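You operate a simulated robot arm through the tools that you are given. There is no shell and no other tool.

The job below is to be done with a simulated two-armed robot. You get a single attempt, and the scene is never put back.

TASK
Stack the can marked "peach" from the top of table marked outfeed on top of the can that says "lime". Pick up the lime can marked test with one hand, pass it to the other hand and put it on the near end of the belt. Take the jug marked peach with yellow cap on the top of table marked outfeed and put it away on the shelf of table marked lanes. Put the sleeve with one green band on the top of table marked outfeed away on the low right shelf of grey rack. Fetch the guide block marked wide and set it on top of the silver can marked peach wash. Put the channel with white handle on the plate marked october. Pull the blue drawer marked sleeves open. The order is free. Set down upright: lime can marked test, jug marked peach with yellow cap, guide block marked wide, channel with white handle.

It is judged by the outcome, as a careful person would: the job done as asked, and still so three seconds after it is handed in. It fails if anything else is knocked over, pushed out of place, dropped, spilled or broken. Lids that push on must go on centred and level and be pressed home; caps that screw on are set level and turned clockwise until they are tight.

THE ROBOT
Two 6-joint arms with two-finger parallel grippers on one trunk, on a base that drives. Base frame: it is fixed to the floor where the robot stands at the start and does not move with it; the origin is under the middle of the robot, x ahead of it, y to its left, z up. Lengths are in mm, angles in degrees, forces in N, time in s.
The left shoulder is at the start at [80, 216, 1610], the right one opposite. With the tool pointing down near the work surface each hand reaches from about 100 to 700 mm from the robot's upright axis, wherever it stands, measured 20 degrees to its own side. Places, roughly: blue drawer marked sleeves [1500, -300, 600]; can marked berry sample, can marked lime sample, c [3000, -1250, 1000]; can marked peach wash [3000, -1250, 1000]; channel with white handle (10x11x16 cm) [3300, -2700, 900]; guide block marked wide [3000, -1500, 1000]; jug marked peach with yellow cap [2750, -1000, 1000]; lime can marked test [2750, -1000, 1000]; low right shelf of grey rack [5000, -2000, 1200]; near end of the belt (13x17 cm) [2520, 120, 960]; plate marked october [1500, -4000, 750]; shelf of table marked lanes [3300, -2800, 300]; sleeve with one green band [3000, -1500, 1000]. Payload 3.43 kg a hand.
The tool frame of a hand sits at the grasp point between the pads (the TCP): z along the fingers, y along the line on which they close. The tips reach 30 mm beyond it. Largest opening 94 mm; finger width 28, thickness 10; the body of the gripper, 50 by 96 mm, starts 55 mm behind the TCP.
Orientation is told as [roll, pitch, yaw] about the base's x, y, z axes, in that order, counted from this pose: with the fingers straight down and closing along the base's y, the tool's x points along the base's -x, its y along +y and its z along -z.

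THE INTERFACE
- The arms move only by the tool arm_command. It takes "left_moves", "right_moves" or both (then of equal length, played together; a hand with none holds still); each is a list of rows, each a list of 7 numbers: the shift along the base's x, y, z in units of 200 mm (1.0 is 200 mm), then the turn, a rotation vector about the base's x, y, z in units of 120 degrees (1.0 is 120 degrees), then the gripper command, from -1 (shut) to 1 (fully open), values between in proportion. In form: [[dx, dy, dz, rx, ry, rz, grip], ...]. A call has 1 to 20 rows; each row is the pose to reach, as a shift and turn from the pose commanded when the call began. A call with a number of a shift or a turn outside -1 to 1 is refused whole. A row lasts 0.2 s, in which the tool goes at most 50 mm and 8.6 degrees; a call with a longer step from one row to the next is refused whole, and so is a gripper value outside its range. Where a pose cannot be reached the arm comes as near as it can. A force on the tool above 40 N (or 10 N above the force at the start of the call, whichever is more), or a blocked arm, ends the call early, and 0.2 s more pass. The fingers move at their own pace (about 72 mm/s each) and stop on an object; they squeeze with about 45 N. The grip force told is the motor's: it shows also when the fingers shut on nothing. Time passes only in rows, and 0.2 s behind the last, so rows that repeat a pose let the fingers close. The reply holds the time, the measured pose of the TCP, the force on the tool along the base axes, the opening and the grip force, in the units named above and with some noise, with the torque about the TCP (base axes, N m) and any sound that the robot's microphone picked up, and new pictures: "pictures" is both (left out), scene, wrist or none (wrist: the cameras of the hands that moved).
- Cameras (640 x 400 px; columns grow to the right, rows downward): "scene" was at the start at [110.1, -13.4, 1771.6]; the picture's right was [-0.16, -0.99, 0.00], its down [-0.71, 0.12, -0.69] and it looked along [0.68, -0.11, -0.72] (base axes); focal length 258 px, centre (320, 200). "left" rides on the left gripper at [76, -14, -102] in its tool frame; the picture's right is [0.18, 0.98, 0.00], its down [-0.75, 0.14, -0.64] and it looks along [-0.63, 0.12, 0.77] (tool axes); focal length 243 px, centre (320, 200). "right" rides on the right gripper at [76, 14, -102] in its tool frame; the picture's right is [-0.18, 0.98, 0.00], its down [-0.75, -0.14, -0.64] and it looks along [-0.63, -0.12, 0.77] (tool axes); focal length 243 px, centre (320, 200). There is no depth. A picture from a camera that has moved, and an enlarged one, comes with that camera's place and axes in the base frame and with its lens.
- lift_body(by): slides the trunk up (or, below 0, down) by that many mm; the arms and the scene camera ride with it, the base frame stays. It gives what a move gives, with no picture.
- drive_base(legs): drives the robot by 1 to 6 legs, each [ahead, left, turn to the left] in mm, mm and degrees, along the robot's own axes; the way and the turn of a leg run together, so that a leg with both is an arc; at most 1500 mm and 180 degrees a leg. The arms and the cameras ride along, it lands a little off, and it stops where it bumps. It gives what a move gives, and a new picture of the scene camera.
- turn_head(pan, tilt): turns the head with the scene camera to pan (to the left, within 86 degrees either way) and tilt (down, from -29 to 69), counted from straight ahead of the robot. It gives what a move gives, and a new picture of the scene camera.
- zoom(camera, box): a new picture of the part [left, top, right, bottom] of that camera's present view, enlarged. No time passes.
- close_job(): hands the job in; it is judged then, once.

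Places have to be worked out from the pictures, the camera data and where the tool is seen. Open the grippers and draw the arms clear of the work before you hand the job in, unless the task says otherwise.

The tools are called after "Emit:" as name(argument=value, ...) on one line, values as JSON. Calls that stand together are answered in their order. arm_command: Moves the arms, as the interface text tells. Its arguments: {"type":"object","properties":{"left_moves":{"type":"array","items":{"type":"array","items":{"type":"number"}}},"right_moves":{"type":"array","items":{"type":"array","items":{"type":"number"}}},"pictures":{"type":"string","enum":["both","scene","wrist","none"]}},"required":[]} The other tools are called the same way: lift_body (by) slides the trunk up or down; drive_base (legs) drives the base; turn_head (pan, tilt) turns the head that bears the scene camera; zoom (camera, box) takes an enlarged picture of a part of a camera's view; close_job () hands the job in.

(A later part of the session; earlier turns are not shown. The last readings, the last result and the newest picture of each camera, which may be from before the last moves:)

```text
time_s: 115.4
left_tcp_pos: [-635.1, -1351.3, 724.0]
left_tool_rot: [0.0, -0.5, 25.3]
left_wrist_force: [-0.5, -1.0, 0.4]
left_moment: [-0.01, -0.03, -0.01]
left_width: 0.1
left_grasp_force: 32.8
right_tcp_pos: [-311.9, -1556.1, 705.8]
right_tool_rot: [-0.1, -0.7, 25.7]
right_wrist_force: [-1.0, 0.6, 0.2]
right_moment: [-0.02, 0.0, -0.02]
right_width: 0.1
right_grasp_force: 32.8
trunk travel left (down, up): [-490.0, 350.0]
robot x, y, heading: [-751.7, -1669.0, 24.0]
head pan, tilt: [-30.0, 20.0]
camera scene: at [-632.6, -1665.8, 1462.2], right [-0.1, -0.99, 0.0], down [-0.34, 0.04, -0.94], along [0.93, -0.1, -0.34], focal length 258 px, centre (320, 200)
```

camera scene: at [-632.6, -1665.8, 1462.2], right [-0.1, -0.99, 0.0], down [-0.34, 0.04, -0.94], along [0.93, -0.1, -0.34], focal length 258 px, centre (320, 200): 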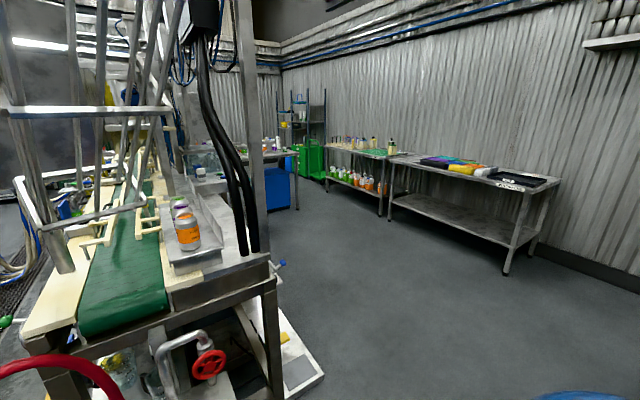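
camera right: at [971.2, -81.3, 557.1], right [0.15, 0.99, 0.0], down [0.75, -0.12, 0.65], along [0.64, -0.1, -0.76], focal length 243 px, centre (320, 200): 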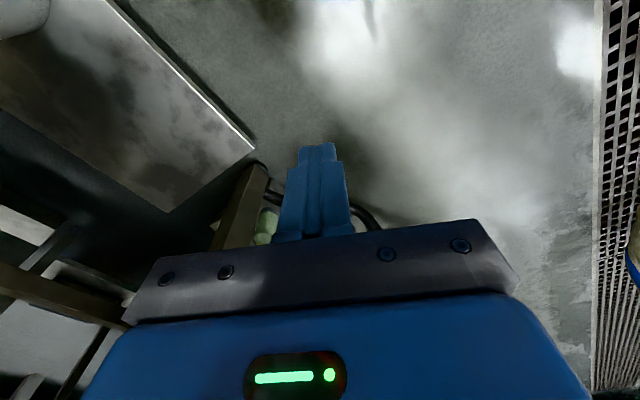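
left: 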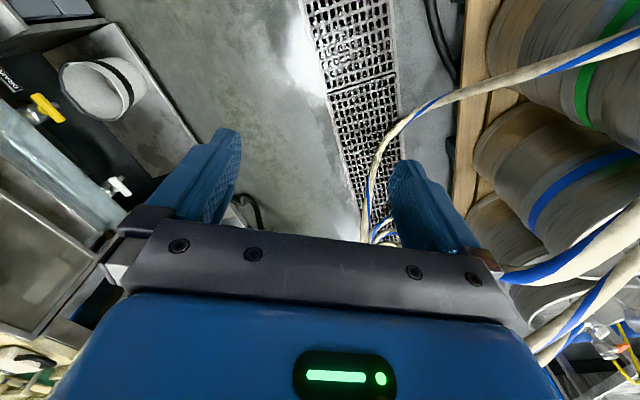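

The corridor behind the machine is clear: outfeed table, lanes table and the grey rack lie ahead on that side. I move diagonally right round the belt's rear corner and then along.

Emit:
drive_base(legs=[[300, -900, 0], [1300, -150, 0]])

Emit:
turn_head(pan=0, tilt=20)

Emit:
turn_head(pan=-60, tilt=25)

```text
time_s: 126.5
left_tcp_pos: [1258.8, -1638.9, 723.4]
left_tool_rot: [0.2, -0.5, 25.4]
left_wrist_force: [-0.3, -0.5, 0.7]
left_moment: [-0.03, -0.01, 0.0]
left_width: 0.0
left_grasp_force: 33.0
right_tcp_pos: [1582.4, -1841.6, 706.7]
right_tool_rot: [-0.1, -0.8, 25.7]
right_wrist_force: [0.8, -0.9, 0.8]
right_moment: [0.0, 0.0, -0.02]
right_width: 0.1
right_grasp_force: 33.4
trunk travel left (down, up): [-490.0, 350.0]
robot x, y, heading: [1139.7, -1953.1, 23.8]
head pan, tilt: [-30.0, 20.0]
camera scene: at [1262.6, -1952.9, 1462.2], right [-0.1, -0.99, 0.0], down [-0.34, 0.04, -0.94], along [0.93, -0.1, -0.34], focal length 258 px, centre (320, 200)
```

scene: 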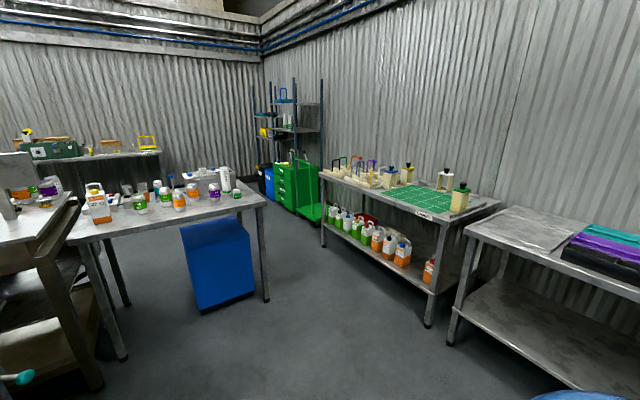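

```text
time_s: 127.5
left_tcp_pos: [1258.1, -1638.5, 723.7]
left_tool_rot: [0.1, -0.5, 25.4]
left_wrist_force: [0.7, 0.5, -0.3]
left_moment: [-0.03, 0.03, 0.01]
left_width: 0.0
left_grasp_force: 33.2
right_tcp_pos: [1582.1, -1842.0, 705.7]
right_tool_rot: [-0.2, -0.8, 25.7]
right_wrist_force: [0.8, -0.5, 0.4]
right_moment: [0.0, 0.01, -0.05]
right_width: 0.2
right_grasp_force: 33.0
trunk travel left (down, up): [-490.0, 350.0]
robot x, y, heading: [1143.8, -1957.6, 23.8]
head pan, tilt: [0.0, 20.0]
camera scene: at [1255.0, -1905.3, 1462.2], right [0.41, -0.91, 0.0], down [-0.31, -0.14, -0.94], along [0.86, 0.38, -0.34], focal length 258 px, centre (320, 200)
```

scene: 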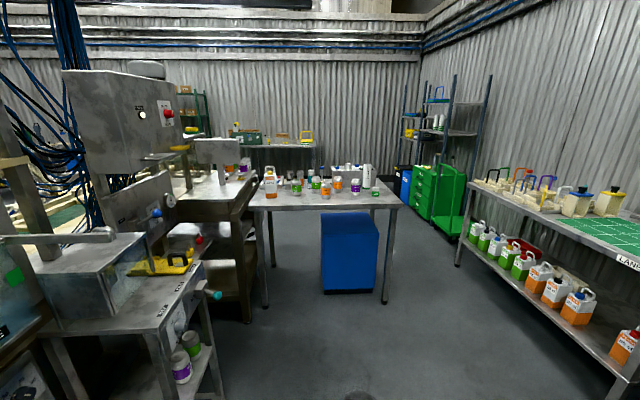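

```text
time_s: 128.8
left_tcp_pos: [1260.0, -1638.5, 723.4]
left_tool_rot: [0.1, -0.5, 25.4]
left_wrist_force: [-0.1, 0.3, 0.1]
left_moment: [-0.03, 0.0, 0.03]
left_width: 0.0
left_grasp_force: 32.7
right_tcp_pos: [1581.7, -1841.1, 705.5]
right_tool_rot: [-0.1, -0.9, 25.8]
right_wrist_force: [-0.2, 0.3, -0.1]
right_moment: [0.03, -0.01, 0.03]
right_width: 0.0
right_grasp_force: 32.9
trunk travel left (down, up): [-490.0, 350.0]
robot x, y, heading: [1141.7, -1957.2, 24.0]
head pan, tilt: [-60.0, 25.0]
camera scene: at [1244.6, -1997.3, 1454.2], right [-0.59, -0.81, 0.0], down [-0.34, 0.25, -0.91], along [0.73, -0.53, -0.42], focal length 258 px, centre (320, 200)
```

scene: 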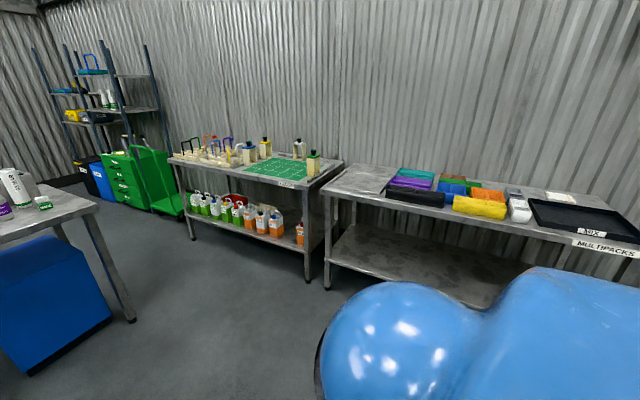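

I now see the outfeed table, the LANES table and a MULTIPACKS table. I zoom in here on the lanes and multipacks tables and the rack.

Emit:
zoom(camera="scene", box=[160, 110, 352, 230])

Emit:
zoom(camera="scene", box=[320, 140, 640, 340])

Emit:
zoom(camera="scene", box=[20, 40, 180, 140])

Emit:
turn_head(pan=-86, tilt=25)

```text
3.33 times, centred on (256, 170) of scene
camera zoom: at [1244.6, -1997.3, 1454.2], right [-0.59, -0.81, 0.0], down [-0.34, 0.25, -0.91], along [0.73, -0.53, -0.42], focal length 860 px, centre (533, 300)
```

zoom: 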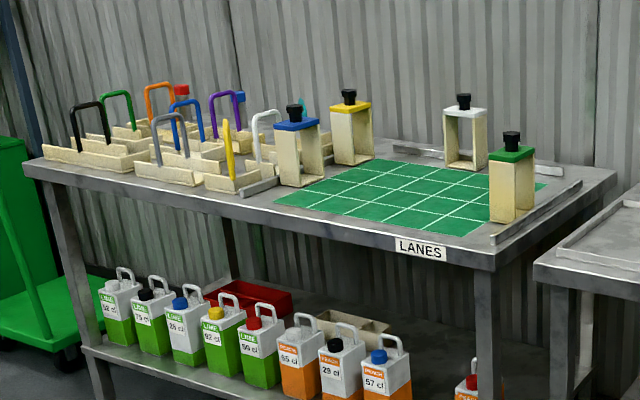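

```text
2.00 times, centred on (480, 240) of scene
camera zoom: at [1244.6, -1997.3, 1454.2], right [-0.59, -0.81, 0.0], down [-0.34, 0.25, -0.91], along [0.73, -0.53, -0.42], focal length 516 px, centre (0, 120)
```

zoom: 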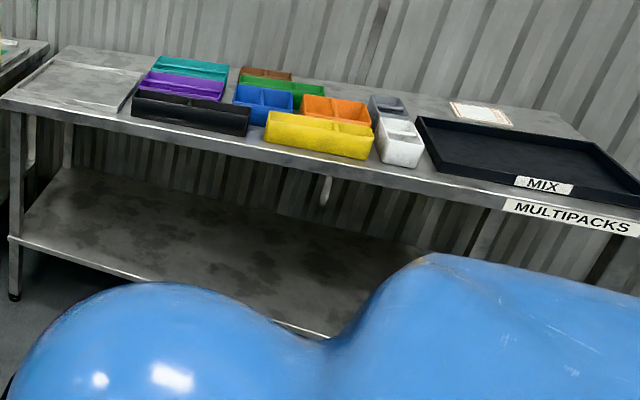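

```text
4.00 times, centred on (100, 90) of scene
camera zoom: at [1244.6, -1997.3, 1454.2], right [-0.59, -0.81, 0.0], down [-0.34, 0.25, -0.91], along [0.73, -0.53, -0.42], focal length 1031 px, centre (1200, 640)
```

zoom: 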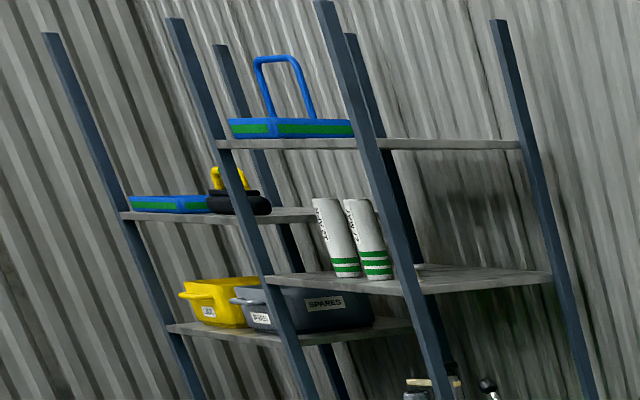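

```text
time_s: 129.7
left_tcp_pos: [1259.0, -1639.3, 722.9]
left_tool_rot: [0.1, -0.5, 25.4]
left_wrist_force: [0.6, 0.5, 0.1]
left_moment: [0.01, -0.01, -0.02]
left_width: 0.0
left_grasp_force: 33.3
right_tcp_pos: [1582.6, -1843.2, 705.9]
right_tool_rot: [0.0, -0.9, 25.9]
right_wrist_force: [0.1, -0.3, 0.1]
right_moment: [0.02, 0.01, 0.04]
right_width: 0.0
right_grasp_force: 33.1
trunk travel left (down, up): [-490.0, 350.0]
robot x, y, heading: [1143.0, -1955.2, 24.1]
head pan, tilt: [-85.9, 25.0]
camera scene: at [1213.5, -2024.5, 1454.2], right [-0.88, -0.47, 0.0], down [-0.2, 0.37, -0.91], along [0.43, -0.8, -0.42], focal length 258 px, centre (320, 200)
```

scene: 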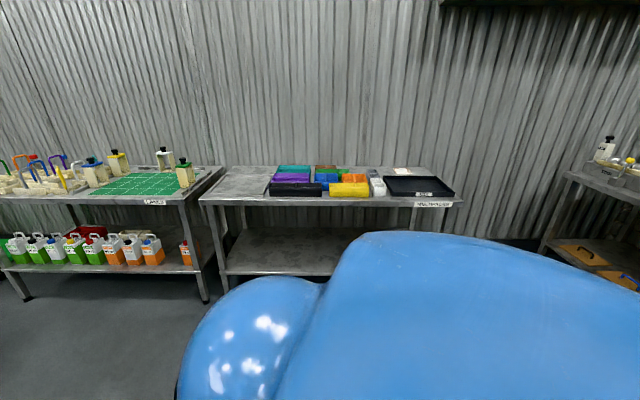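

I zoom on the card on the multipacks table and on the third table at the right, looking for the "october" plate.

Emit:
zoom(camera="scene", box=[540, 120, 640, 300])

Emit:
zoom(camera="scene", box=[360, 150, 488, 230])

Emit:
turn_head(pan=-5, tilt=20)

Emit:
zoom(camera="scene", box=[230, 140, 420, 259])

```text
2.22 times, centred on (590, 210) of scene
camera zoom: at [1213.5, -2024.5, 1454.2], right [-0.88, -0.47, 0.0], down [-0.2, 0.37, -0.91], along [0.43, -0.8, -0.42], focal length 573 px, centre (-280, 178)
```

zoom: 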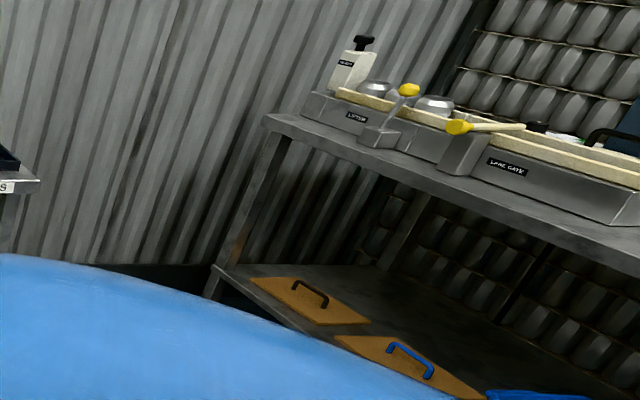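

```text
5.00 times, centred on (424, 190) of scene
camera zoom: at [1213.5, -2024.5, 1454.2], right [-0.88, -0.47, 0.0], down [-0.2, 0.37, -0.91], along [0.43, -0.8, -0.42], focal length 1289 px, centre (-200, 250)
```

zoom: 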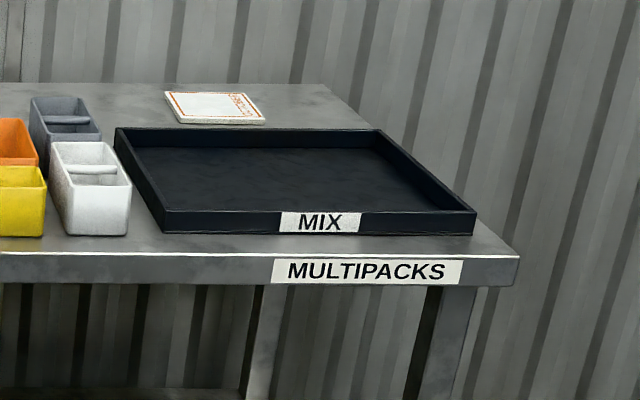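

```text
time_s: 131.2
left_tcp_pos: [1258.8, -1639.0, 723.4]
left_tool_rot: [0.1, -0.5, 25.4]
left_wrist_force: [0.4, 0.7, -0.4]
left_moment: [-0.01, 0.02, -0.04]
left_width: 0.0
left_grasp_force: 32.7
right_tcp_pos: [1582.2, -1840.3, 705.3]
right_tool_rot: [-0.2, -0.8, 25.9]
right_wrist_force: [0.1, 0.3, -0.7]
right_moment: [0.0, 0.02, 0.01]
right_width: 0.1
right_grasp_force: 32.8
trunk travel left (down, up): [-490.0, 350.0]
robot x, y, heading: [1143.5, -1954.1, 24.0]
head pan, tilt: [-5.0, 20.0]
camera scene: at [1258.0, -1912.9, 1462.2], right [0.33, -0.95, 0.0], down [-0.32, -0.11, -0.94], along [0.89, 0.31, -0.34], focal length 258 px, centre (320, 200)
```

scene: 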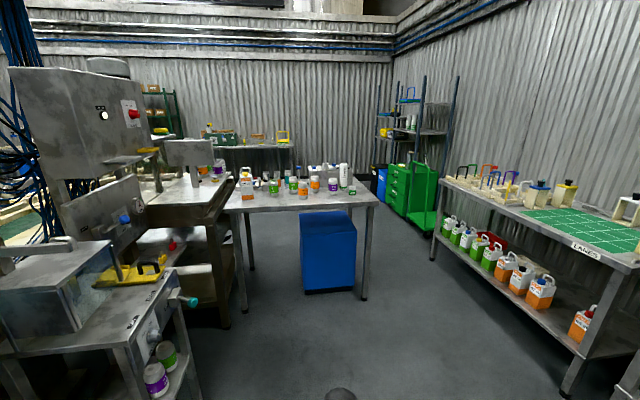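

```text
3.36 times, centred on (325, 200) of scene
camera zoom: at [1258.0, -1912.9, 1462.2], right [0.33, -0.95, 0.0], down [-0.32, -0.11, -0.94], along [0.89, 0.31, -0.34], focal length 867 px, centre (303, 202)
```

zoom: 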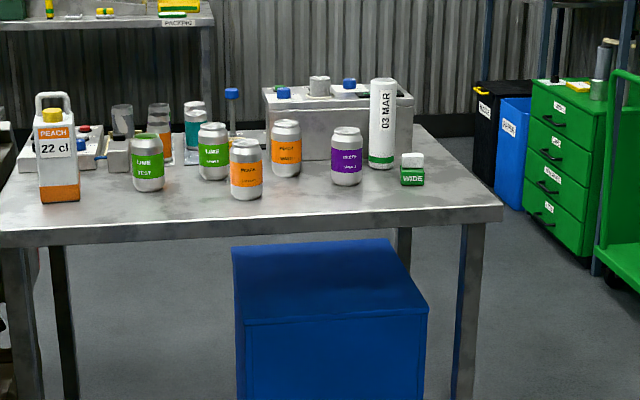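

The outfeed table shows the jug "PEACH 22 cl", several lime, peach and berry cans, the white sleeve and the WIDE block. I zoom further to read the labels exactly.

Emit:
zoom(camera="scene", box=[262, 162, 326, 202])

Emit:
zoom(camera="scene", box=[300, 158, 364, 198])

Emit:
zoom(camera="scene", box=[228, 160, 292, 200])

```text
10.00 times, centred on (294, 182) of scene
camera zoom: at [1258.0, -1912.9, 1462.2], right [0.33, -0.95, 0.0], down [-0.32, -0.11, -0.94], along [0.89, 0.31, -0.34], focal length 2578 px, centre (580, 380)
```

zoom: 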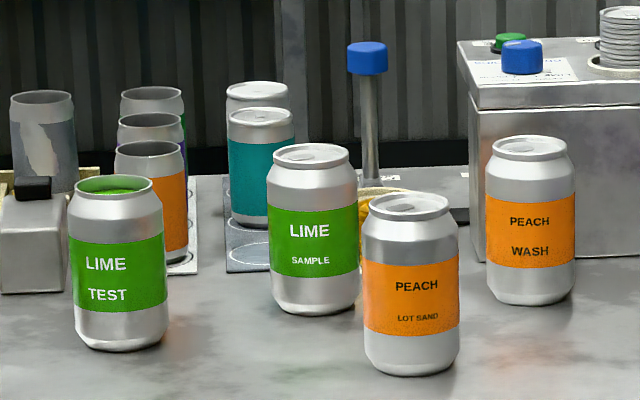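

```text
10.00 times, centred on (332, 178) of scene
camera zoom: at [1258.0, -1912.9, 1462.2], right [0.33, -0.95, 0.0], down [-0.32, -0.11, -0.94], along [0.89, 0.31, -0.34], focal length 2578 px, centre (200, 420)
```

zoom: 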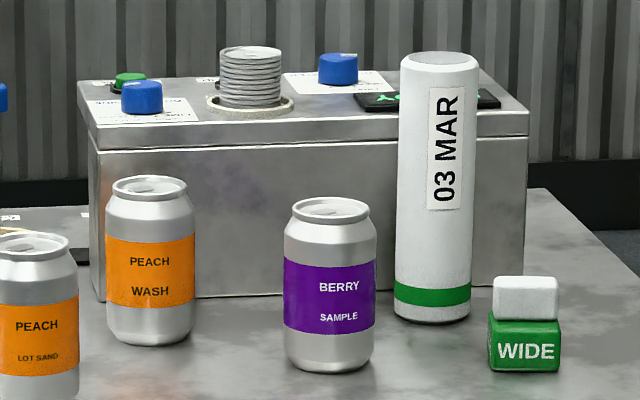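

```text
10.00 times, centred on (260, 180) of scene
camera zoom: at [1258.0, -1912.9, 1462.2], right [0.33, -0.95, 0.0], down [-0.32, -0.11, -0.94], along [0.89, 0.31, -0.34], focal length 2578 px, centre (920, 400)
```

zoom: 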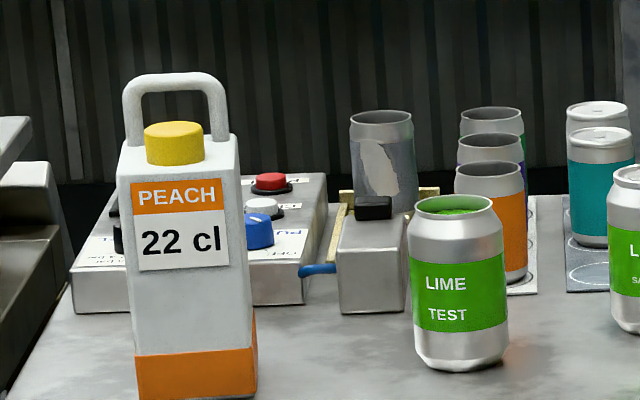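

The labels are clear: LIME TEST (open, filled), LIME SAMPLE, PEACH LOT SAND, PEACH WASH, BERRY SAMPLE, the one-band sleeve and WIDE; the red-bordered plate is on the multipacks table. I raise the trunk and drive up toward the outfeed table.

Emit:
lift_body(by=350)

Emit:
turn_head(pan=0, tilt=40)

Emit:
drive_base(legs=[[900, -80, 0]])

```text
time_s: 134.6
left_tcp_pos: [1258.8, -1638.2, 1073.8]
left_tool_rot: [0.1, -0.5, 25.4]
left_wrist_force: [-0.2, -0.2, 0.5]
left_moment: [0.0, -0.02, 0.01]
left_width: 0.0
left_grasp_force: 32.8
right_tcp_pos: [1582.3, -1842.0, 1056.1]
right_tool_rot: [-0.1, -0.8, 25.8]
right_wrist_force: [-0.4, 0.1, 0.1]
right_moment: [0.02, 0.02, 0.02]
right_width: 0.1
right_grasp_force: 33.2
trunk travel left (down, up): [-840.0, 0.0]
robot x, y, heading: [1142.0, -1957.2, 24.2]
head pan, tilt: [-5.0, 20.0]
```

```text
time_s: 135.4
left_tcp_pos: [1258.9, -1638.1, 1073.5]
left_tool_rot: [0.1, -0.5, 25.4]
left_wrist_force: [0.6, 0.9, -0.1]
left_moment: [0.04, -0.04, 0.02]
left_width: 0.1
left_grasp_force: 33.0
right_tcp_pos: [1583.2, -1841.6, 1055.8]
right_tool_rot: [-0.2, -0.8, 25.8]
right_wrist_force: [0.2, -0.5, -1.2]
right_moment: [0.0, 0.01, 0.01]
right_width: 0.0
right_grasp_force: 32.6
trunk travel left (down, up): [-840.0, 0.0]
robot x, y, heading: [1144.4, -1957.1, 24.1]
head pan, tilt: [0.0, 40.0]
camera scene: at [1247.8, -1908.5, 1780.9], right [0.41, -0.91, 0.0], down [-0.59, -0.26, -0.77], along [0.7, 0.31, -0.64], focal length 258 px, centre (320, 200)
```

scene: 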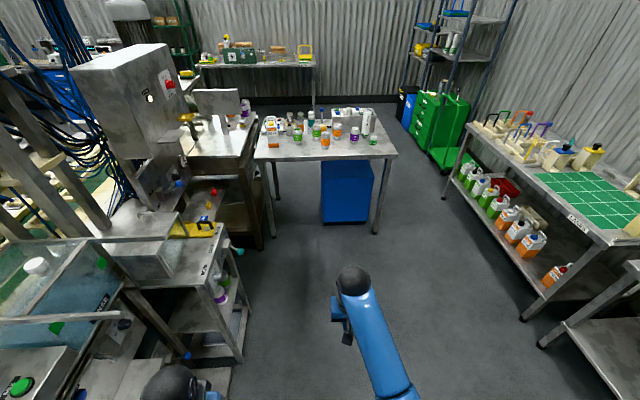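

```text
time_s: 140.2
left_tcp_pos: [2106.6, -1352.8, 1073.9]
left_tool_rot: [0.1, -0.6, 25.0]
left_wrist_force: [-0.9, 0.0, -0.4]
left_moment: [0.02, 0.01, -0.01]
left_width: 0.1
left_grasp_force: 32.7
right_tcp_pos: [2428.1, -1558.2, 1055.7]
right_tool_rot: [-0.1, -0.9, 25.5]
right_wrist_force: [-0.1, 0.2, -0.4]
right_moment: [0.05, -0.04, -0.01]
right_width: 0.1
right_grasp_force: 33.2
trunk travel left (down, up): [-840.0, 0.0]
robot x, y, heading: [1989.1, -1669.7, 23.4]
head pan, tilt: [0.0, 40.0]
camera scene: at [2093.0, -1623.1, 1781.0], right [0.4, -0.92, 0.0], down [-0.59, -0.26, -0.77], along [0.7, 0.31, -0.64], focal length 258 px, centre (320, 200)
```

scene: 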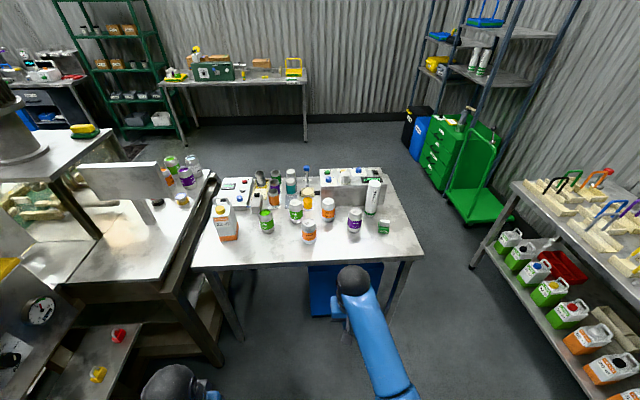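

The table front edge is about 75 cm ahead of me. I draw the right hand in and to its side so it stays clear of the cans, then drive closer.

Emit:
arm_command(right_moves=[[-0.12, -0.19, 0, 0, 0, 0, -1], [-0.25, -0.38, 0, 0, 0, 0, 0], [-0.37, -0.57, 0, 0, 0, 0, 1], [-0.49, -0.76, 0, 0, 0, 0, 1]], pictures="none")

Emit:
drive_base(legs=[[380, 0, 0]])

Emit:
turn_head(pan=0, tilt=55)

```text
time_s: 141.2
left_tcp_pos: [2107.5, -1352.4, 1074.2]
left_tool_rot: [0.1, -0.7, 25.1]
left_wrist_force: [0.0, -0.5, -1.0]
left_moment: [0.0, -0.02, 0.0]
left_width: 0.0
left_grasp_force: 32.8
right_tcp_pos: [2331.2, -1712.0, 1056.5]
right_tool_rot: [-0.1, -1.1, 25.5]
right_wrist_force: [0.0, -0.6, -0.2]
right_moment: [-0.03, 0.0, 0.01]
right_width: 94.1
right_grasp_force: 0.1
right hand out of reach, approached as far as the arm can: row 1, 2, 3
trunk travel left (down, up): [-840.0, 0.0]
robot x, y, heading: [1990.7, -1665.9, 23.6]
head pan, tilt: [0.0, 40.0]
```

```text
time_s: 143.6
left_tcp_pos: [2456.2, -1200.4, 1074.6]
left_tool_rot: [0.1, -0.7, 24.7]
left_wrist_force: [-0.1, 0.0, 0.4]
left_moment: [0.0, 0.0, 0.02]
left_width: 0.1
left_grasp_force: 33.0
right_tcp_pos: [2679.0, -1560.0, 1056.9]
right_tool_rot: [-0.2, -1.2, 25.4]
right_wrist_force: [-0.1, 0.3, -0.4]
right_moment: [0.01, 0.01, -0.01]
right_width: 94.1
right_grasp_force: 0.0
trunk travel left (down, up): [-840.0, 0.0]
robot x, y, heading: [2338.0, -1514.5, 23.2]
head pan, tilt: [0.0, 40.0]
camera scene: at [2440.7, -1471.9, 1781.2], right [0.4, -0.92, 0.0], down [-0.59, -0.26, -0.77], along [0.7, 0.31, -0.64], focal length 258 px, centre (320, 200)
```

scene: 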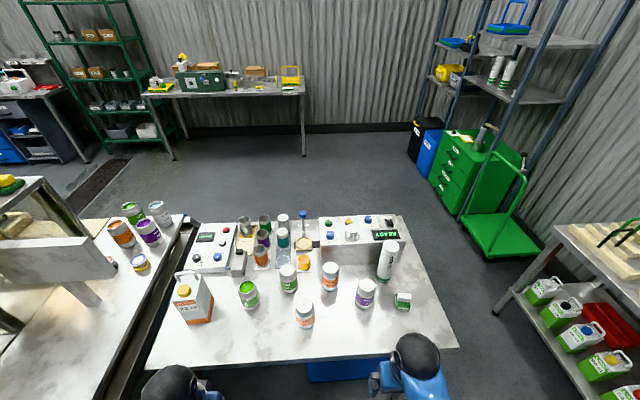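

```text
time_s: 144.3
left_tcp_pos: [2457.5, -1200.0, 1073.7]
left_tool_rot: [0.1, -0.5, 24.9]
left_wrist_force: [0.2, 0.4, 0.3]
left_moment: [0.01, 0.03, 0.04]
left_width: 0.0
left_grasp_force: 33.3
right_tcp_pos: [2681.3, -1559.8, 1056.2]
right_tool_rot: [-0.2, -1.1, 25.3]
right_wrist_force: [-0.2, 0.7, -0.7]
right_moment: [-0.02, 0.02, -0.02]
right_width: 94.0
right_grasp_force: 0.0
trunk travel left (down, up): [-840.0, 0.0]
robot x, y, heading: [2337.2, -1514.4, 23.5]
head pan, tilt: [0.0, 55.0]
camera scene: at [2432.4, -1475.5, 1760.2], right [0.4, -0.92, 0.0], down [-0.75, -0.33, -0.57], along [0.53, 0.23, -0.82], focal length 258 px, centre (320, 200)
```

scene: 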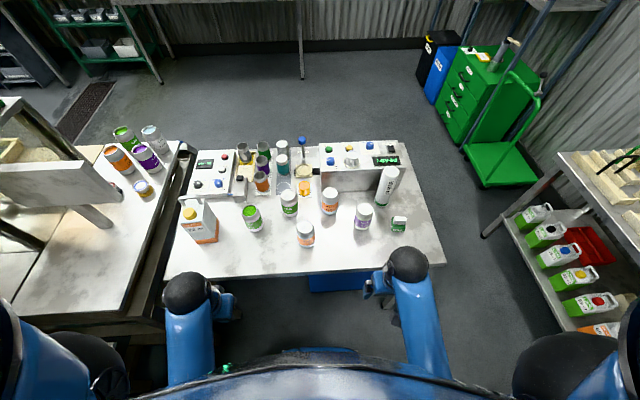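

I zoom in on the cans from here to triangulate them against the earlier distant view.

Emit:
zoom(camera="scene", box=[230, 130, 422, 250])

Emit:
zoom(camera="right", box=[0, 0, 640, 400])

Emit:
zoom(camera="left", box=[0, 0, 640, 400])

```text
3.33 times, centred on (326, 190) of scene
camera zoom: at [2432.4, -1475.5, 1760.2], right [0.4, -0.92, 0.0], down [-0.75, -0.33, -0.57], along [0.53, 0.23, -0.82], focal length 860 px, centre (300, 233)
```

zoom: 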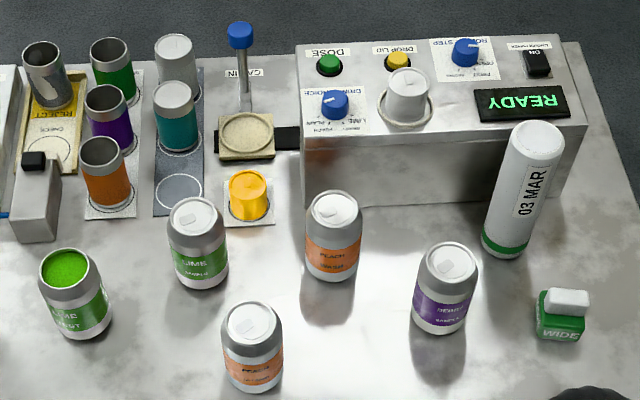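

```text
1.00 times, centred on (320, 200) of right (not enlarged: the box is as wide or as high as the picture)
camera zoom: at [2604.6, -1578.5, 1157.3], right [-0.25, 0.97, 0.0], down [0.73, 0.19, 0.66], along [0.63, 0.17, -0.75], focal length 243 px, centre (320, 200)
```

zoom: 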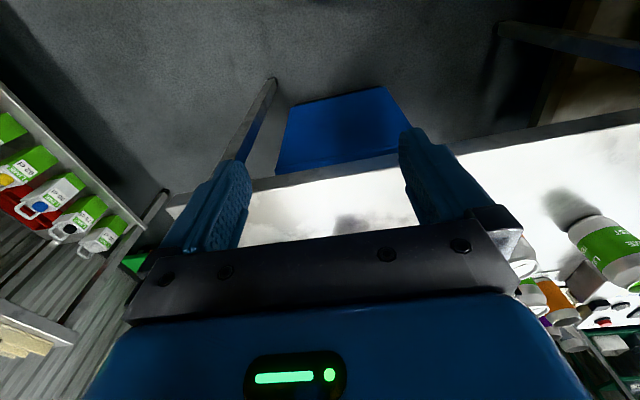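

```text
1.00 times, centred on (320, 200) of left (not enlarged: the box is as wide or as high as the picture)
camera zoom: at [2395.4, -1246.0, 1177.0], right [-0.58, 0.81, 0.0], down [0.62, 0.44, 0.65], along [0.53, 0.38, -0.76], focal length 243 px, centre (320, 200)
```

zoom: 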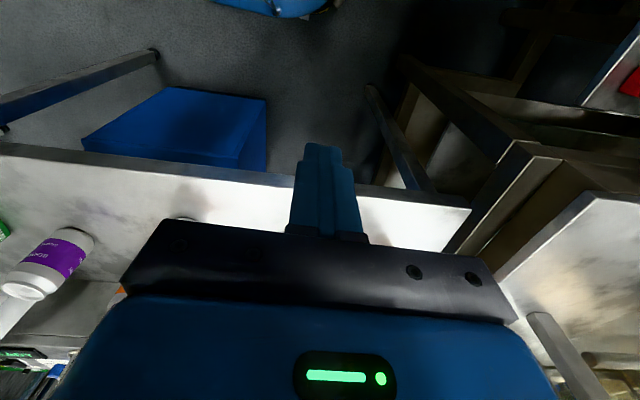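

Both views agree: PEACH LOT SAND top at (2811, -1256, 976), LIME SAMPLE at (2909, -1138), PEACH WASH at (2982, -1279), table near z 857. I edge 70 mm closer, then bring the open left hand over the LOT SAND can.

Emit:
drive_base(legs=[[70, 0, 0]])

Emit:
arm_command(left_moves=[[0.2, -0.05, 0.05, 0, 0, 0, 0], [0.4, -0.1, 0.1, 0, 0, 0, 1], [0.6, -0.15, 0.1, 0, 0, 0, 1], [0.8, -0.22, 0.1, 0, 0, 0, 1], [1.0, -0.3, 0.1, 0, 0, 0, 1]], pictures="both")

```text
time_s: 145.3
left_tcp_pos: [2510.6, -1177.0, 1076.8]
left_tool_rot: [0.0, -1.0, 24.8]
left_wrist_force: [-0.7, -0.4, 1.1]
left_moment: [0.0, -0.12, 0.02]
left_width: 0.0
left_grasp_force: 33.1
right_tcp_pos: [2733.7, -1537.0, 1058.1]
right_tool_rot: [0.0, -1.6, 25.3]
right_wrist_force: [0.1, -0.7, -0.2]
right_moment: [0.05, -0.09, 0.02]
right_width: 94.0
right_grasp_force: 0.0
trunk travel left (down, up): [-840.0, 0.0]
robot x, y, heading: [2401.1, -1489.8, 23.6]
head pan, tilt: [0.0, 55.0]
camera scene: at [2479.1, -1455.3, 1761.3], right [0.4, -0.92, 0.0], down [-0.75, -0.32, -0.58], along [0.53, 0.23, -0.81], focal length 258 px, centre (320, 200)
```

scene: 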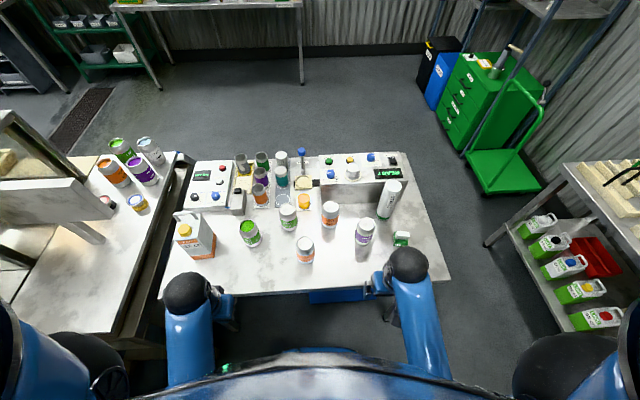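

```text
time_s: 146.5
left_tcp_pos: [2725.3, -1237.4, 1044.9]
left_tool_rot: [-0.1, -0.6, 24.9]
left_wrist_force: [-0.1, 0.6, -0.3]
left_moment: [-0.02, 0.03, -0.04]
left_width: 93.9
left_grasp_force: 0.1
left hand out of reach, approached as far as the arm can: row 1, 2, 3, 4, 5
right_tcp_pos: [2744.2, -1532.7, 1055.8]
right_tool_rot: [0.1, -1.0, 25.2]
right_wrist_force: [0.3, -0.4, 0.2]
right_moment: [0.01, 0.03, -0.03]
right_width: 94.4
right_grasp_force: 0.1
trunk travel left (down, up): [-840.0, 0.0]
robot x, y, heading: [2398.2, -1488.3, 23.7]
head pan, tilt: [0.0, 55.0]
camera scene: at [2497.9, -1448.8, 1759.9], right [0.4, -0.92, 0.0], down [-0.75, -0.33, -0.57], along [0.52, 0.23, -0.82], focal length 258 px, centre (320, 200)
camera left: at [2663.3, -1282.8, 1147.9], right [-0.58, 0.81, 0.0], down [0.62, 0.44, 0.65], along [0.53, 0.38, -0.76], focal length 243 px, centre (320, 200)
```

scene: 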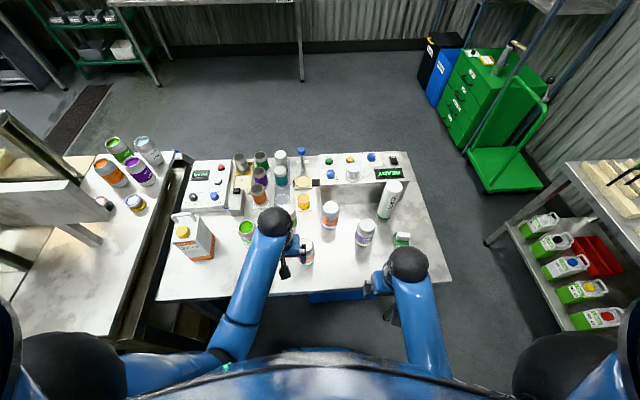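
left: 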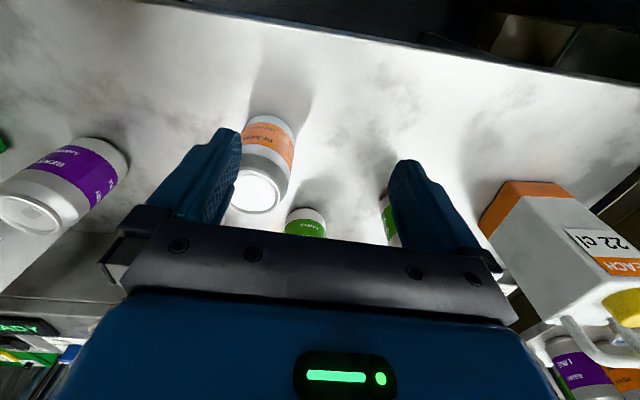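

The hand is held slightly lower than asked, still 39 mm above the can tops. I move it straight over the LOT SAND can's estimated centre and check with the wrist camera.

Emit:
arm_command(left_moves=[[0.2, -0.045, 0.05, 0, 0, 0, 1], [0.43, -0.093, 0.1, 0, 0, 0, 1]], pictures="both")

```text
time_s: 147.1
left_tcp_pos: [2812.1, -1252.6, 1061.9]
left_tool_rot: [0.2, -0.4, 24.9]
left_wrist_force: [1.1, -0.3, 0.3]
left_moment: [0.02, 0.0, -0.01]
left_width: 93.8
left_grasp_force: 0.1
left hand out of reach, approached as far as the arm can: row 1, 2
right_tcp_pos: [2747.1, -1532.5, 1055.3]
right_tool_rot: [-0.1, -0.8, 25.4]
right_wrist_force: [0.2, -0.4, 0.0]
right_moment: [-0.04, 0.05, 0.03]
right_width: 94.4
right_grasp_force: 0.0
trunk travel left (down, up): [-840.0, 0.0]
robot x, y, heading: [2402.8, -1488.5, 23.8]
head pan, tilt: [0.0, 55.0]
camera scene: at [2500.7, -1448.8, 1759.7], right [0.4, -0.92, 0.0], down [-0.75, -0.33, -0.57], along [0.52, 0.23, -0.82], focal length 258 px, centre (320, 200)
camera left: at [2750.5, -1298.2, 1164.6], right [-0.58, 0.81, 0.0], down [0.62, 0.44, 0.65], along [0.53, 0.38, -0.76], focal length 243 px, centre (320, 200)
```

scene: 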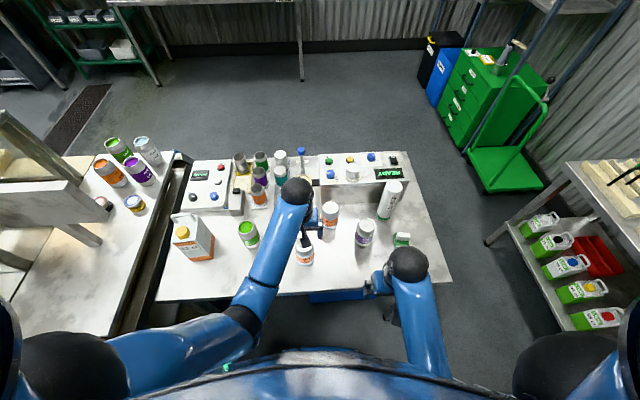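
left: 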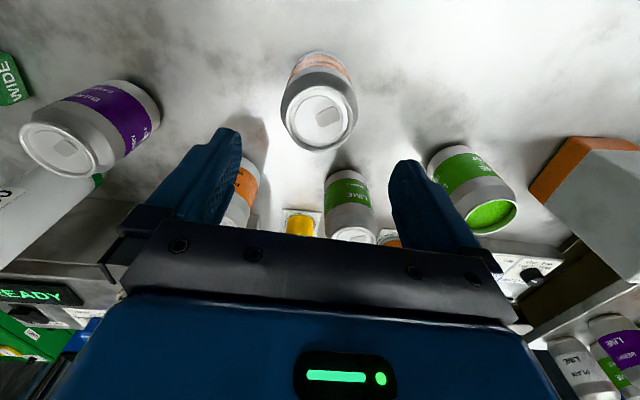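

The wrist view shows the LOT SAND can centred on the tool axis to within about 4 mm. I descend so the pads straddle its upper part and close.

Emit:
arm_command(left_moves=[[-0.01, -0.005, -0.2, 0, 0, 0, 1], [-0.019, -0.009, -0.4, 0, 0, 0, 1], [-0.019, -0.009, -0.6, 0, 0, 0, 1], [-0.019, -0.009, -0.6, 0, 0, 0, -1], [-0.019, -0.009, -0.6, 0, 0, 0, -1], [-0.019, -0.009, -0.6, 0, 0, 0, -1]], pictures="both")

```text
time_s: 148.5
left_tcp_pos: [2806.9, -1252.9, 942.8]
left_tool_rot: [0.1, -0.4, 24.8]
left_wrist_force: [-0.7, 0.2, 0.1]
left_moment: [0.03, -0.02, -0.02]
left_width: 67.3
left_grasp_force: 44.8
right_tcp_pos: [2742.8, -1532.9, 1054.8]
right_tool_rot: [-0.2, -1.0, 25.4]
right_wrist_force: [0.9, -0.3, 0.4]
right_moment: [0.01, 0.01, 0.0]
right_width: 94.0
right_grasp_force: 0.1
trunk travel left (down, up): [-840.0, 0.0]
robot x, y, heading: [2402.2, -1486.4, 23.6]
head pan, tilt: [0.0, 55.0]
camera scene: at [2495.4, -1448.4, 1760.0], right [0.4, -0.92, 0.0], down [-0.75, -0.33, -0.57], along [0.53, 0.23, -0.82], focal length 258 px, centre (320, 200)
camera left: at [2744.9, -1299.1, 1045.6], right [-0.58, 0.81, 0.0], down [0.62, 0.44, 0.65], along [0.53, 0.38, -0.76], focal length 243 px, centre (320, 200)
```

scene: 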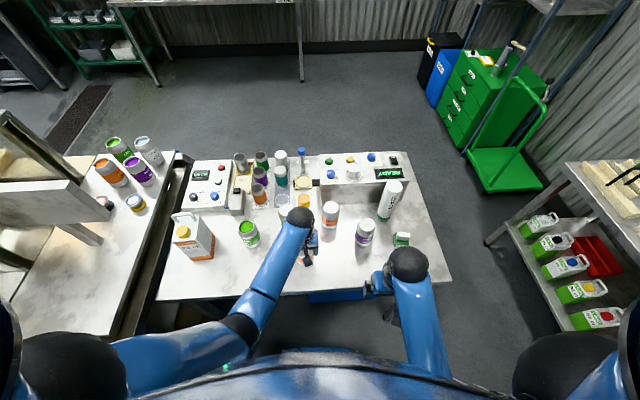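
left: 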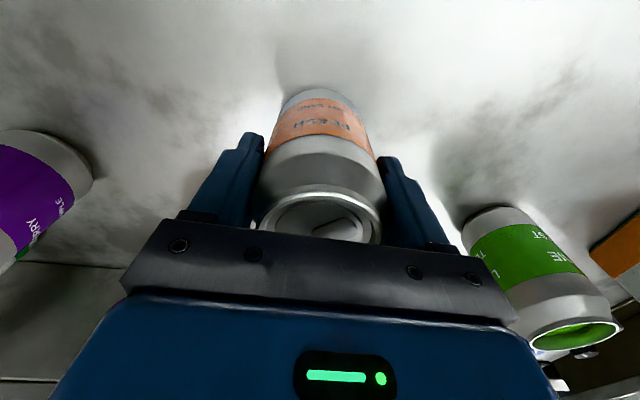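

The peach can is held (67 mm). I need more height to clear the lime can, so I lift it and meanwhile test with the empty right hand how high the arm can go further out.

Emit:
arm_command(left_moves=[[0, 0, 0.15, 0, 0, 0, -1], [0, 0, 0.3, 0, 0, 0, -1], [0, 0, 0.45, 0, 0, 0, -1], [0, 0, 0.55, 0, 0, 0, -1], [0, 0, 0.58, 0, 0, 0, -1], [0, 0, 0.58, 0, 0, 0, -1]], right_moves=[[0.15, 0.14, 0.08, 0, 0, 0, 1], [0.31, 0.28, 0.16, 0, 0, 0, 1], [0.47, 0.42, 0.25, 0, 0, 0, 1], [0.63, 0.56, 0.33, 0, 0, 0, 1], [0.79, 0.7, 0.42, 0, 0, 0, 1], [0.94, 0.84, 0.5, 0, 0, 0, 1]], pictures="scene")

```text
time_s: 149.9
left_tcp_pos: [2809.3, -1253.6, 1058.8]
left_tool_rot: [0.0, -0.3, 24.8]
left_wrist_force: [1.2, -0.1, -3.7]
left_moment: [-0.03, 0.02, -0.02]
left_width: 67.3
left_grasp_force: 45.1
right_tcp_pos: [2953.1, -1339.0, 1103.4]
right_tool_rot: [0.0, -0.9, 25.4]
right_wrist_force: [0.2, -0.2, -0.5]
right_moment: [-0.02, 0.02, 0.02]
right_width: 94.0
right_grasp_force: 0.1
right hand out of reach, approached as far as the arm can: row 1, 2, 3, 4, 5, 6
trunk travel left (down, up): [-840.0, 0.0]
robot x, y, heading: [2401.0, -1490.9, 23.5]
head pan, tilt: [0.0, 55.0]
camera scene: at [2497.1, -1445.9, 1759.8], right [0.4, -0.92, 0.0], down [-0.75, -0.33, -0.57], along [0.52, 0.23, -0.82], focal length 258 px, centre (320, 200)
```

scene: 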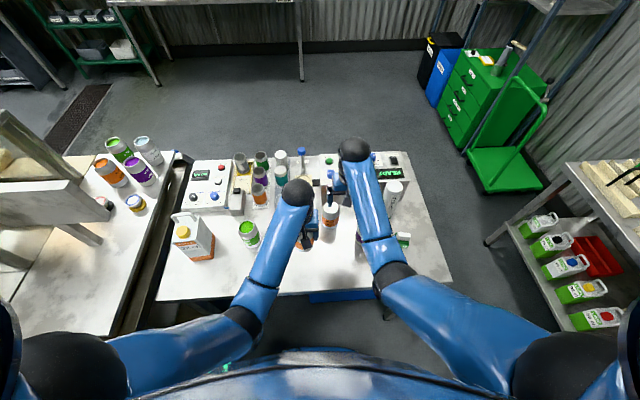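

The reachable height grows further out (1103 mm at 57 cm ahead). I first bring the right hand back out of the way.

Emit:
arm_command(right_moves=[[-0.13, -0.165, -0.03, 0, 0, 0, 1], [-0.26, -0.33, -0.07, 0, 0, 0, 1], [-0.4, -0.5, -0.12, 0, 0, 0, 1], [-0.53, -0.66, -0.17, 0, 0, 0, 1], [-0.66, -0.83, -0.22, 0, 0, 0, 1], [-0.79, -0.99, -0.26, 0, 0, 0, 1]], left_moves=[[0, 0, 0.02, 0, 0, 0, -1], [0, 0, 0.02, 0, 0, 0, -1], [0, 0, 0.02, 0, 0, 0, -1], [0, 0, 0.02, 0, 0, 0, -1], [0, 0, 0.02, 0, 0, 0, -1], [0, 0, 0.02, 0, 0, 0, -1]], pictures="none")

Emit:
arm_command(left_moves=[[0.08, 0.035, 0.05, 0, 0, 0, -1], [0.16, 0.07, 0.1, 0, 0, 0, -1], [0.24, 0.105, 0.15, 0, 0, 0, -1], [0.34, 0.15, 0.2, 0, 0, 0, -1]], pictures="both")

```text
time_s: 151.3
left_tcp_pos: [2807.6, -1254.4, 1063.3]
left_tool_rot: [-0.1, -0.4, 24.8]
left_wrist_force: [-0.5, -0.7, -3.8]
left_moment: [-0.02, 0.01, 0.03]
left_width: 67.0
left_grasp_force: 45.1
right_tcp_pos: [2795.5, -1544.3, 1050.6]
right_tool_rot: [0.0, -1.4, 25.3]
right_wrist_force: [-0.3, -0.3, 0.6]
right_moment: [-0.01, -0.02, 0.01]
right_width: 94.1
right_grasp_force: 0.0
right hand out of reach, approached as far as the arm can: row 1, 2, 3, 4, 5, 6
trunk travel left (down, up): [-840.0, 0.0]
robot x, y, heading: [2400.4, -1489.6, 23.6]
head pan, tilt: [0.0, 55.0]
```

```text
time_s: 152.3
left_tcp_pos: [2880.1, -1223.6, 1094.8]
left_tool_rot: [0.1, -0.4, 25.0]
left_wrist_force: [0.1, 0.6, -4.0]
left_moment: [-0.02, 0.0, 0.0]
left_width: 67.1
left_grasp_force: 44.9
left hand out of reach, approached as far as the arm can: row 1, 2, 3, 4
right_tcp_pos: [2798.4, -1542.9, 1049.8]
right_tool_rot: [0.0, -1.3, 25.3]
right_wrist_force: [-0.3, 0.1, -0.8]
right_moment: [0.01, 0.02, -0.01]
right_width: 94.1
right_grasp_force: 0.0
trunk travel left (down, up): [-840.0, 0.0]
robot x, y, heading: [2400.2, -1488.9, 23.4]
head pan, tilt: [0.0, 55.0]
camera scene: at [2496.6, -1447.8, 1760.0], right [0.4, -0.92, 0.0], down [-0.75, -0.33, -0.57], along [0.52, 0.23, -0.82], focal length 258 px, centre (320, 200)
camera left: at [2817.3, -1269.4, 1197.9], right [-0.58, 0.81, 0.0], down [0.62, 0.44, 0.65], along [0.53, 0.38, -0.76], focal length 243 px, centre (320, 200)
```

scene: 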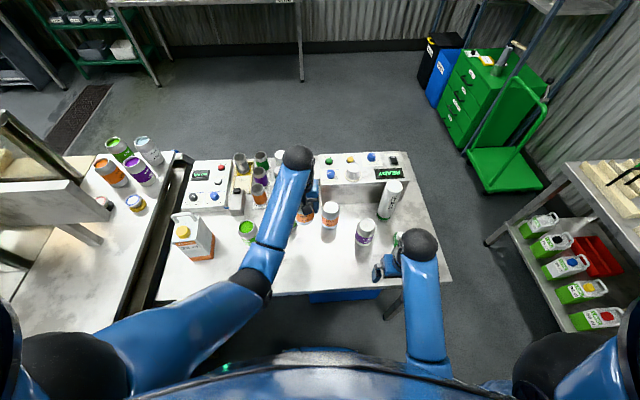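
left: 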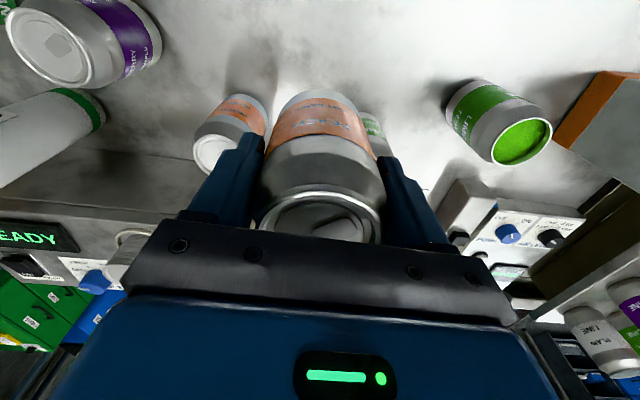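

The peach can's bottom is now about 33 mm above the lime can's top. I move it over LIME SAMPLE at about (2906, -1137), staying at this height.

Emit:
arm_command(left_moves=[[0.05, 0.15, 0.02, 0, 0, 0, -1], [0.1, 0.3, 0.04, 0, 0, 0, -1], [0.13, 0.435, 0.04, 0, 0, 0, -1], [0.13, 0.435, 0.04, 0, 0, 0, -1]], pictures="both")

Emit:
zoom(camera="scene", box=[220, 130, 380, 230])

Emit:
zoom(camera="right", box=[0, 0, 640, 400])

```text
time_s: 153.3
left_tcp_pos: [2905.9, -1138.4, 1102.6]
left_tool_rot: [0.1, -0.3, 24.9]
left_wrist_force: [-0.6, 0.1, -3.9]
left_moment: [-0.03, -0.02, 0.0]
left_width: 67.1
left_grasp_force: 44.9
right_tcp_pos: [2796.8, -1543.8, 1049.9]
right_tool_rot: [-0.1, -1.2, 25.2]
right_wrist_force: [-0.5, -1.0, 1.2]
right_moment: [0.03, 0.02, 0.03]
right_width: 93.7
right_grasp_force: 0.1
trunk travel left (down, up): [-840.0, 0.0]
robot x, y, heading: [2400.8, -1489.4, 23.3]
head pan, tilt: [0.0, 55.0]
camera scene: at [2494.5, -1448.7, 1760.1], right [0.4, -0.92, 0.0], down [-0.75, -0.33, -0.57], along [0.53, 0.23, -0.82], focal length 258 px, centre (320, 200)
camera left: at [2843.1, -1183.1, 1206.0], right [-0.58, 0.81, 0.0], down [0.62, 0.44, 0.65], along [0.53, 0.38, -0.76], focal length 243 px, centre (320, 200)
```

scene: 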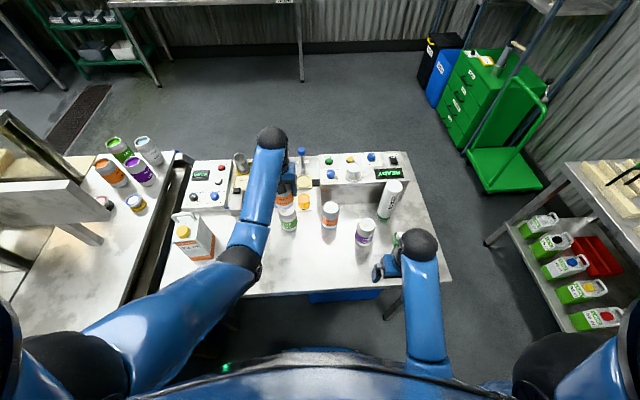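
left: 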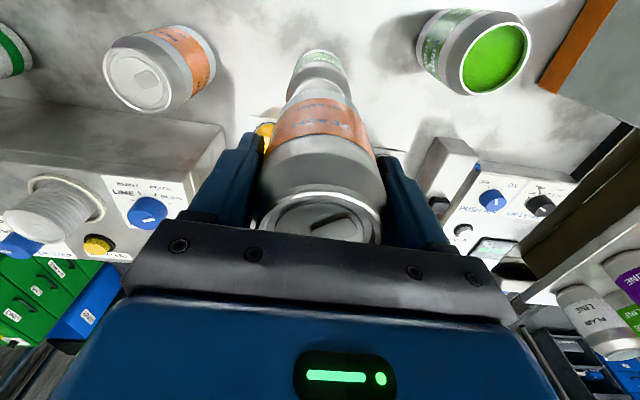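

```text
4.00 times, centred on (300, 180) of scene
camera zoom: at [2494.5, -1448.7, 1760.1], right [0.4, -0.92, 0.0], down [-0.75, -0.33, -0.57], along [0.53, 0.23, -0.82], focal length 1031 px, centre (400, 280)
```

zoom: 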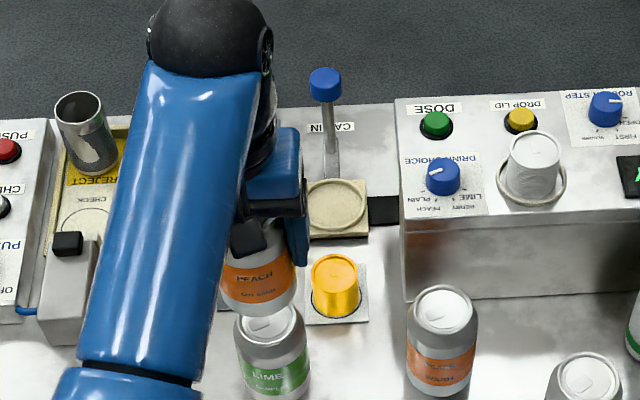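

```text
1.00 times, centred on (320, 200) of right (not enlarged: the box is as wide or as high as the picture)
camera zoom: at [2720.1, -1562.8, 1150.8], right [-0.25, 0.97, 0.0], down [0.73, 0.19, 0.66], along [0.64, 0.17, -0.75], focal length 243 px, centre (320, 200)
```

zoom: 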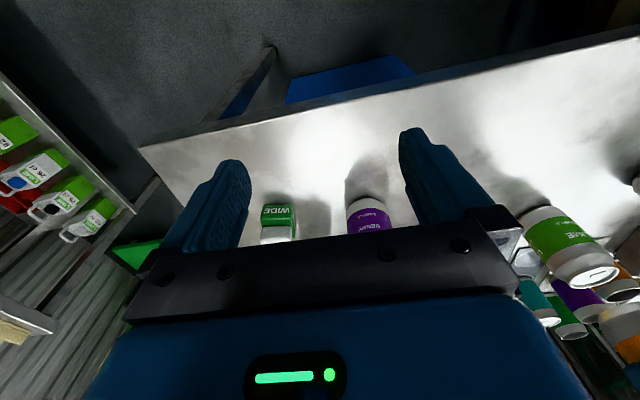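

The zoom shows the peach can over the lime can; the lime can seems about 4 mm to my right of the present axis. I zoom closer to measure it.

Emit:
zoom(camera="scene", box=[268, 190, 316, 220])

```text
13.33 times, centred on (292, 205) of scene
camera zoom: at [2494.5, -1448.7, 1760.1], right [0.4, -0.92, 0.0], down [-0.75, -0.33, -0.57], along [0.53, 0.23, -0.82], focal length 3438 px, centre (693, 133)
```

zoom: 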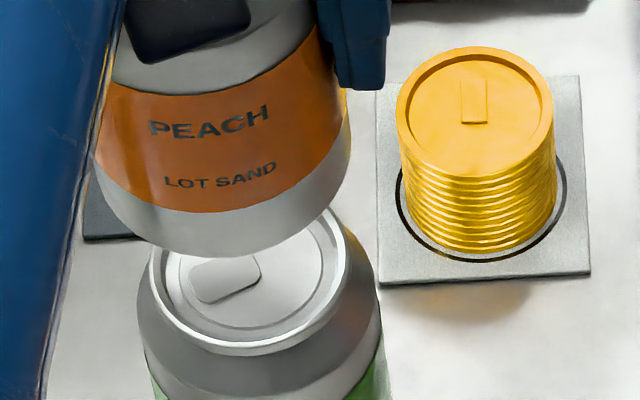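

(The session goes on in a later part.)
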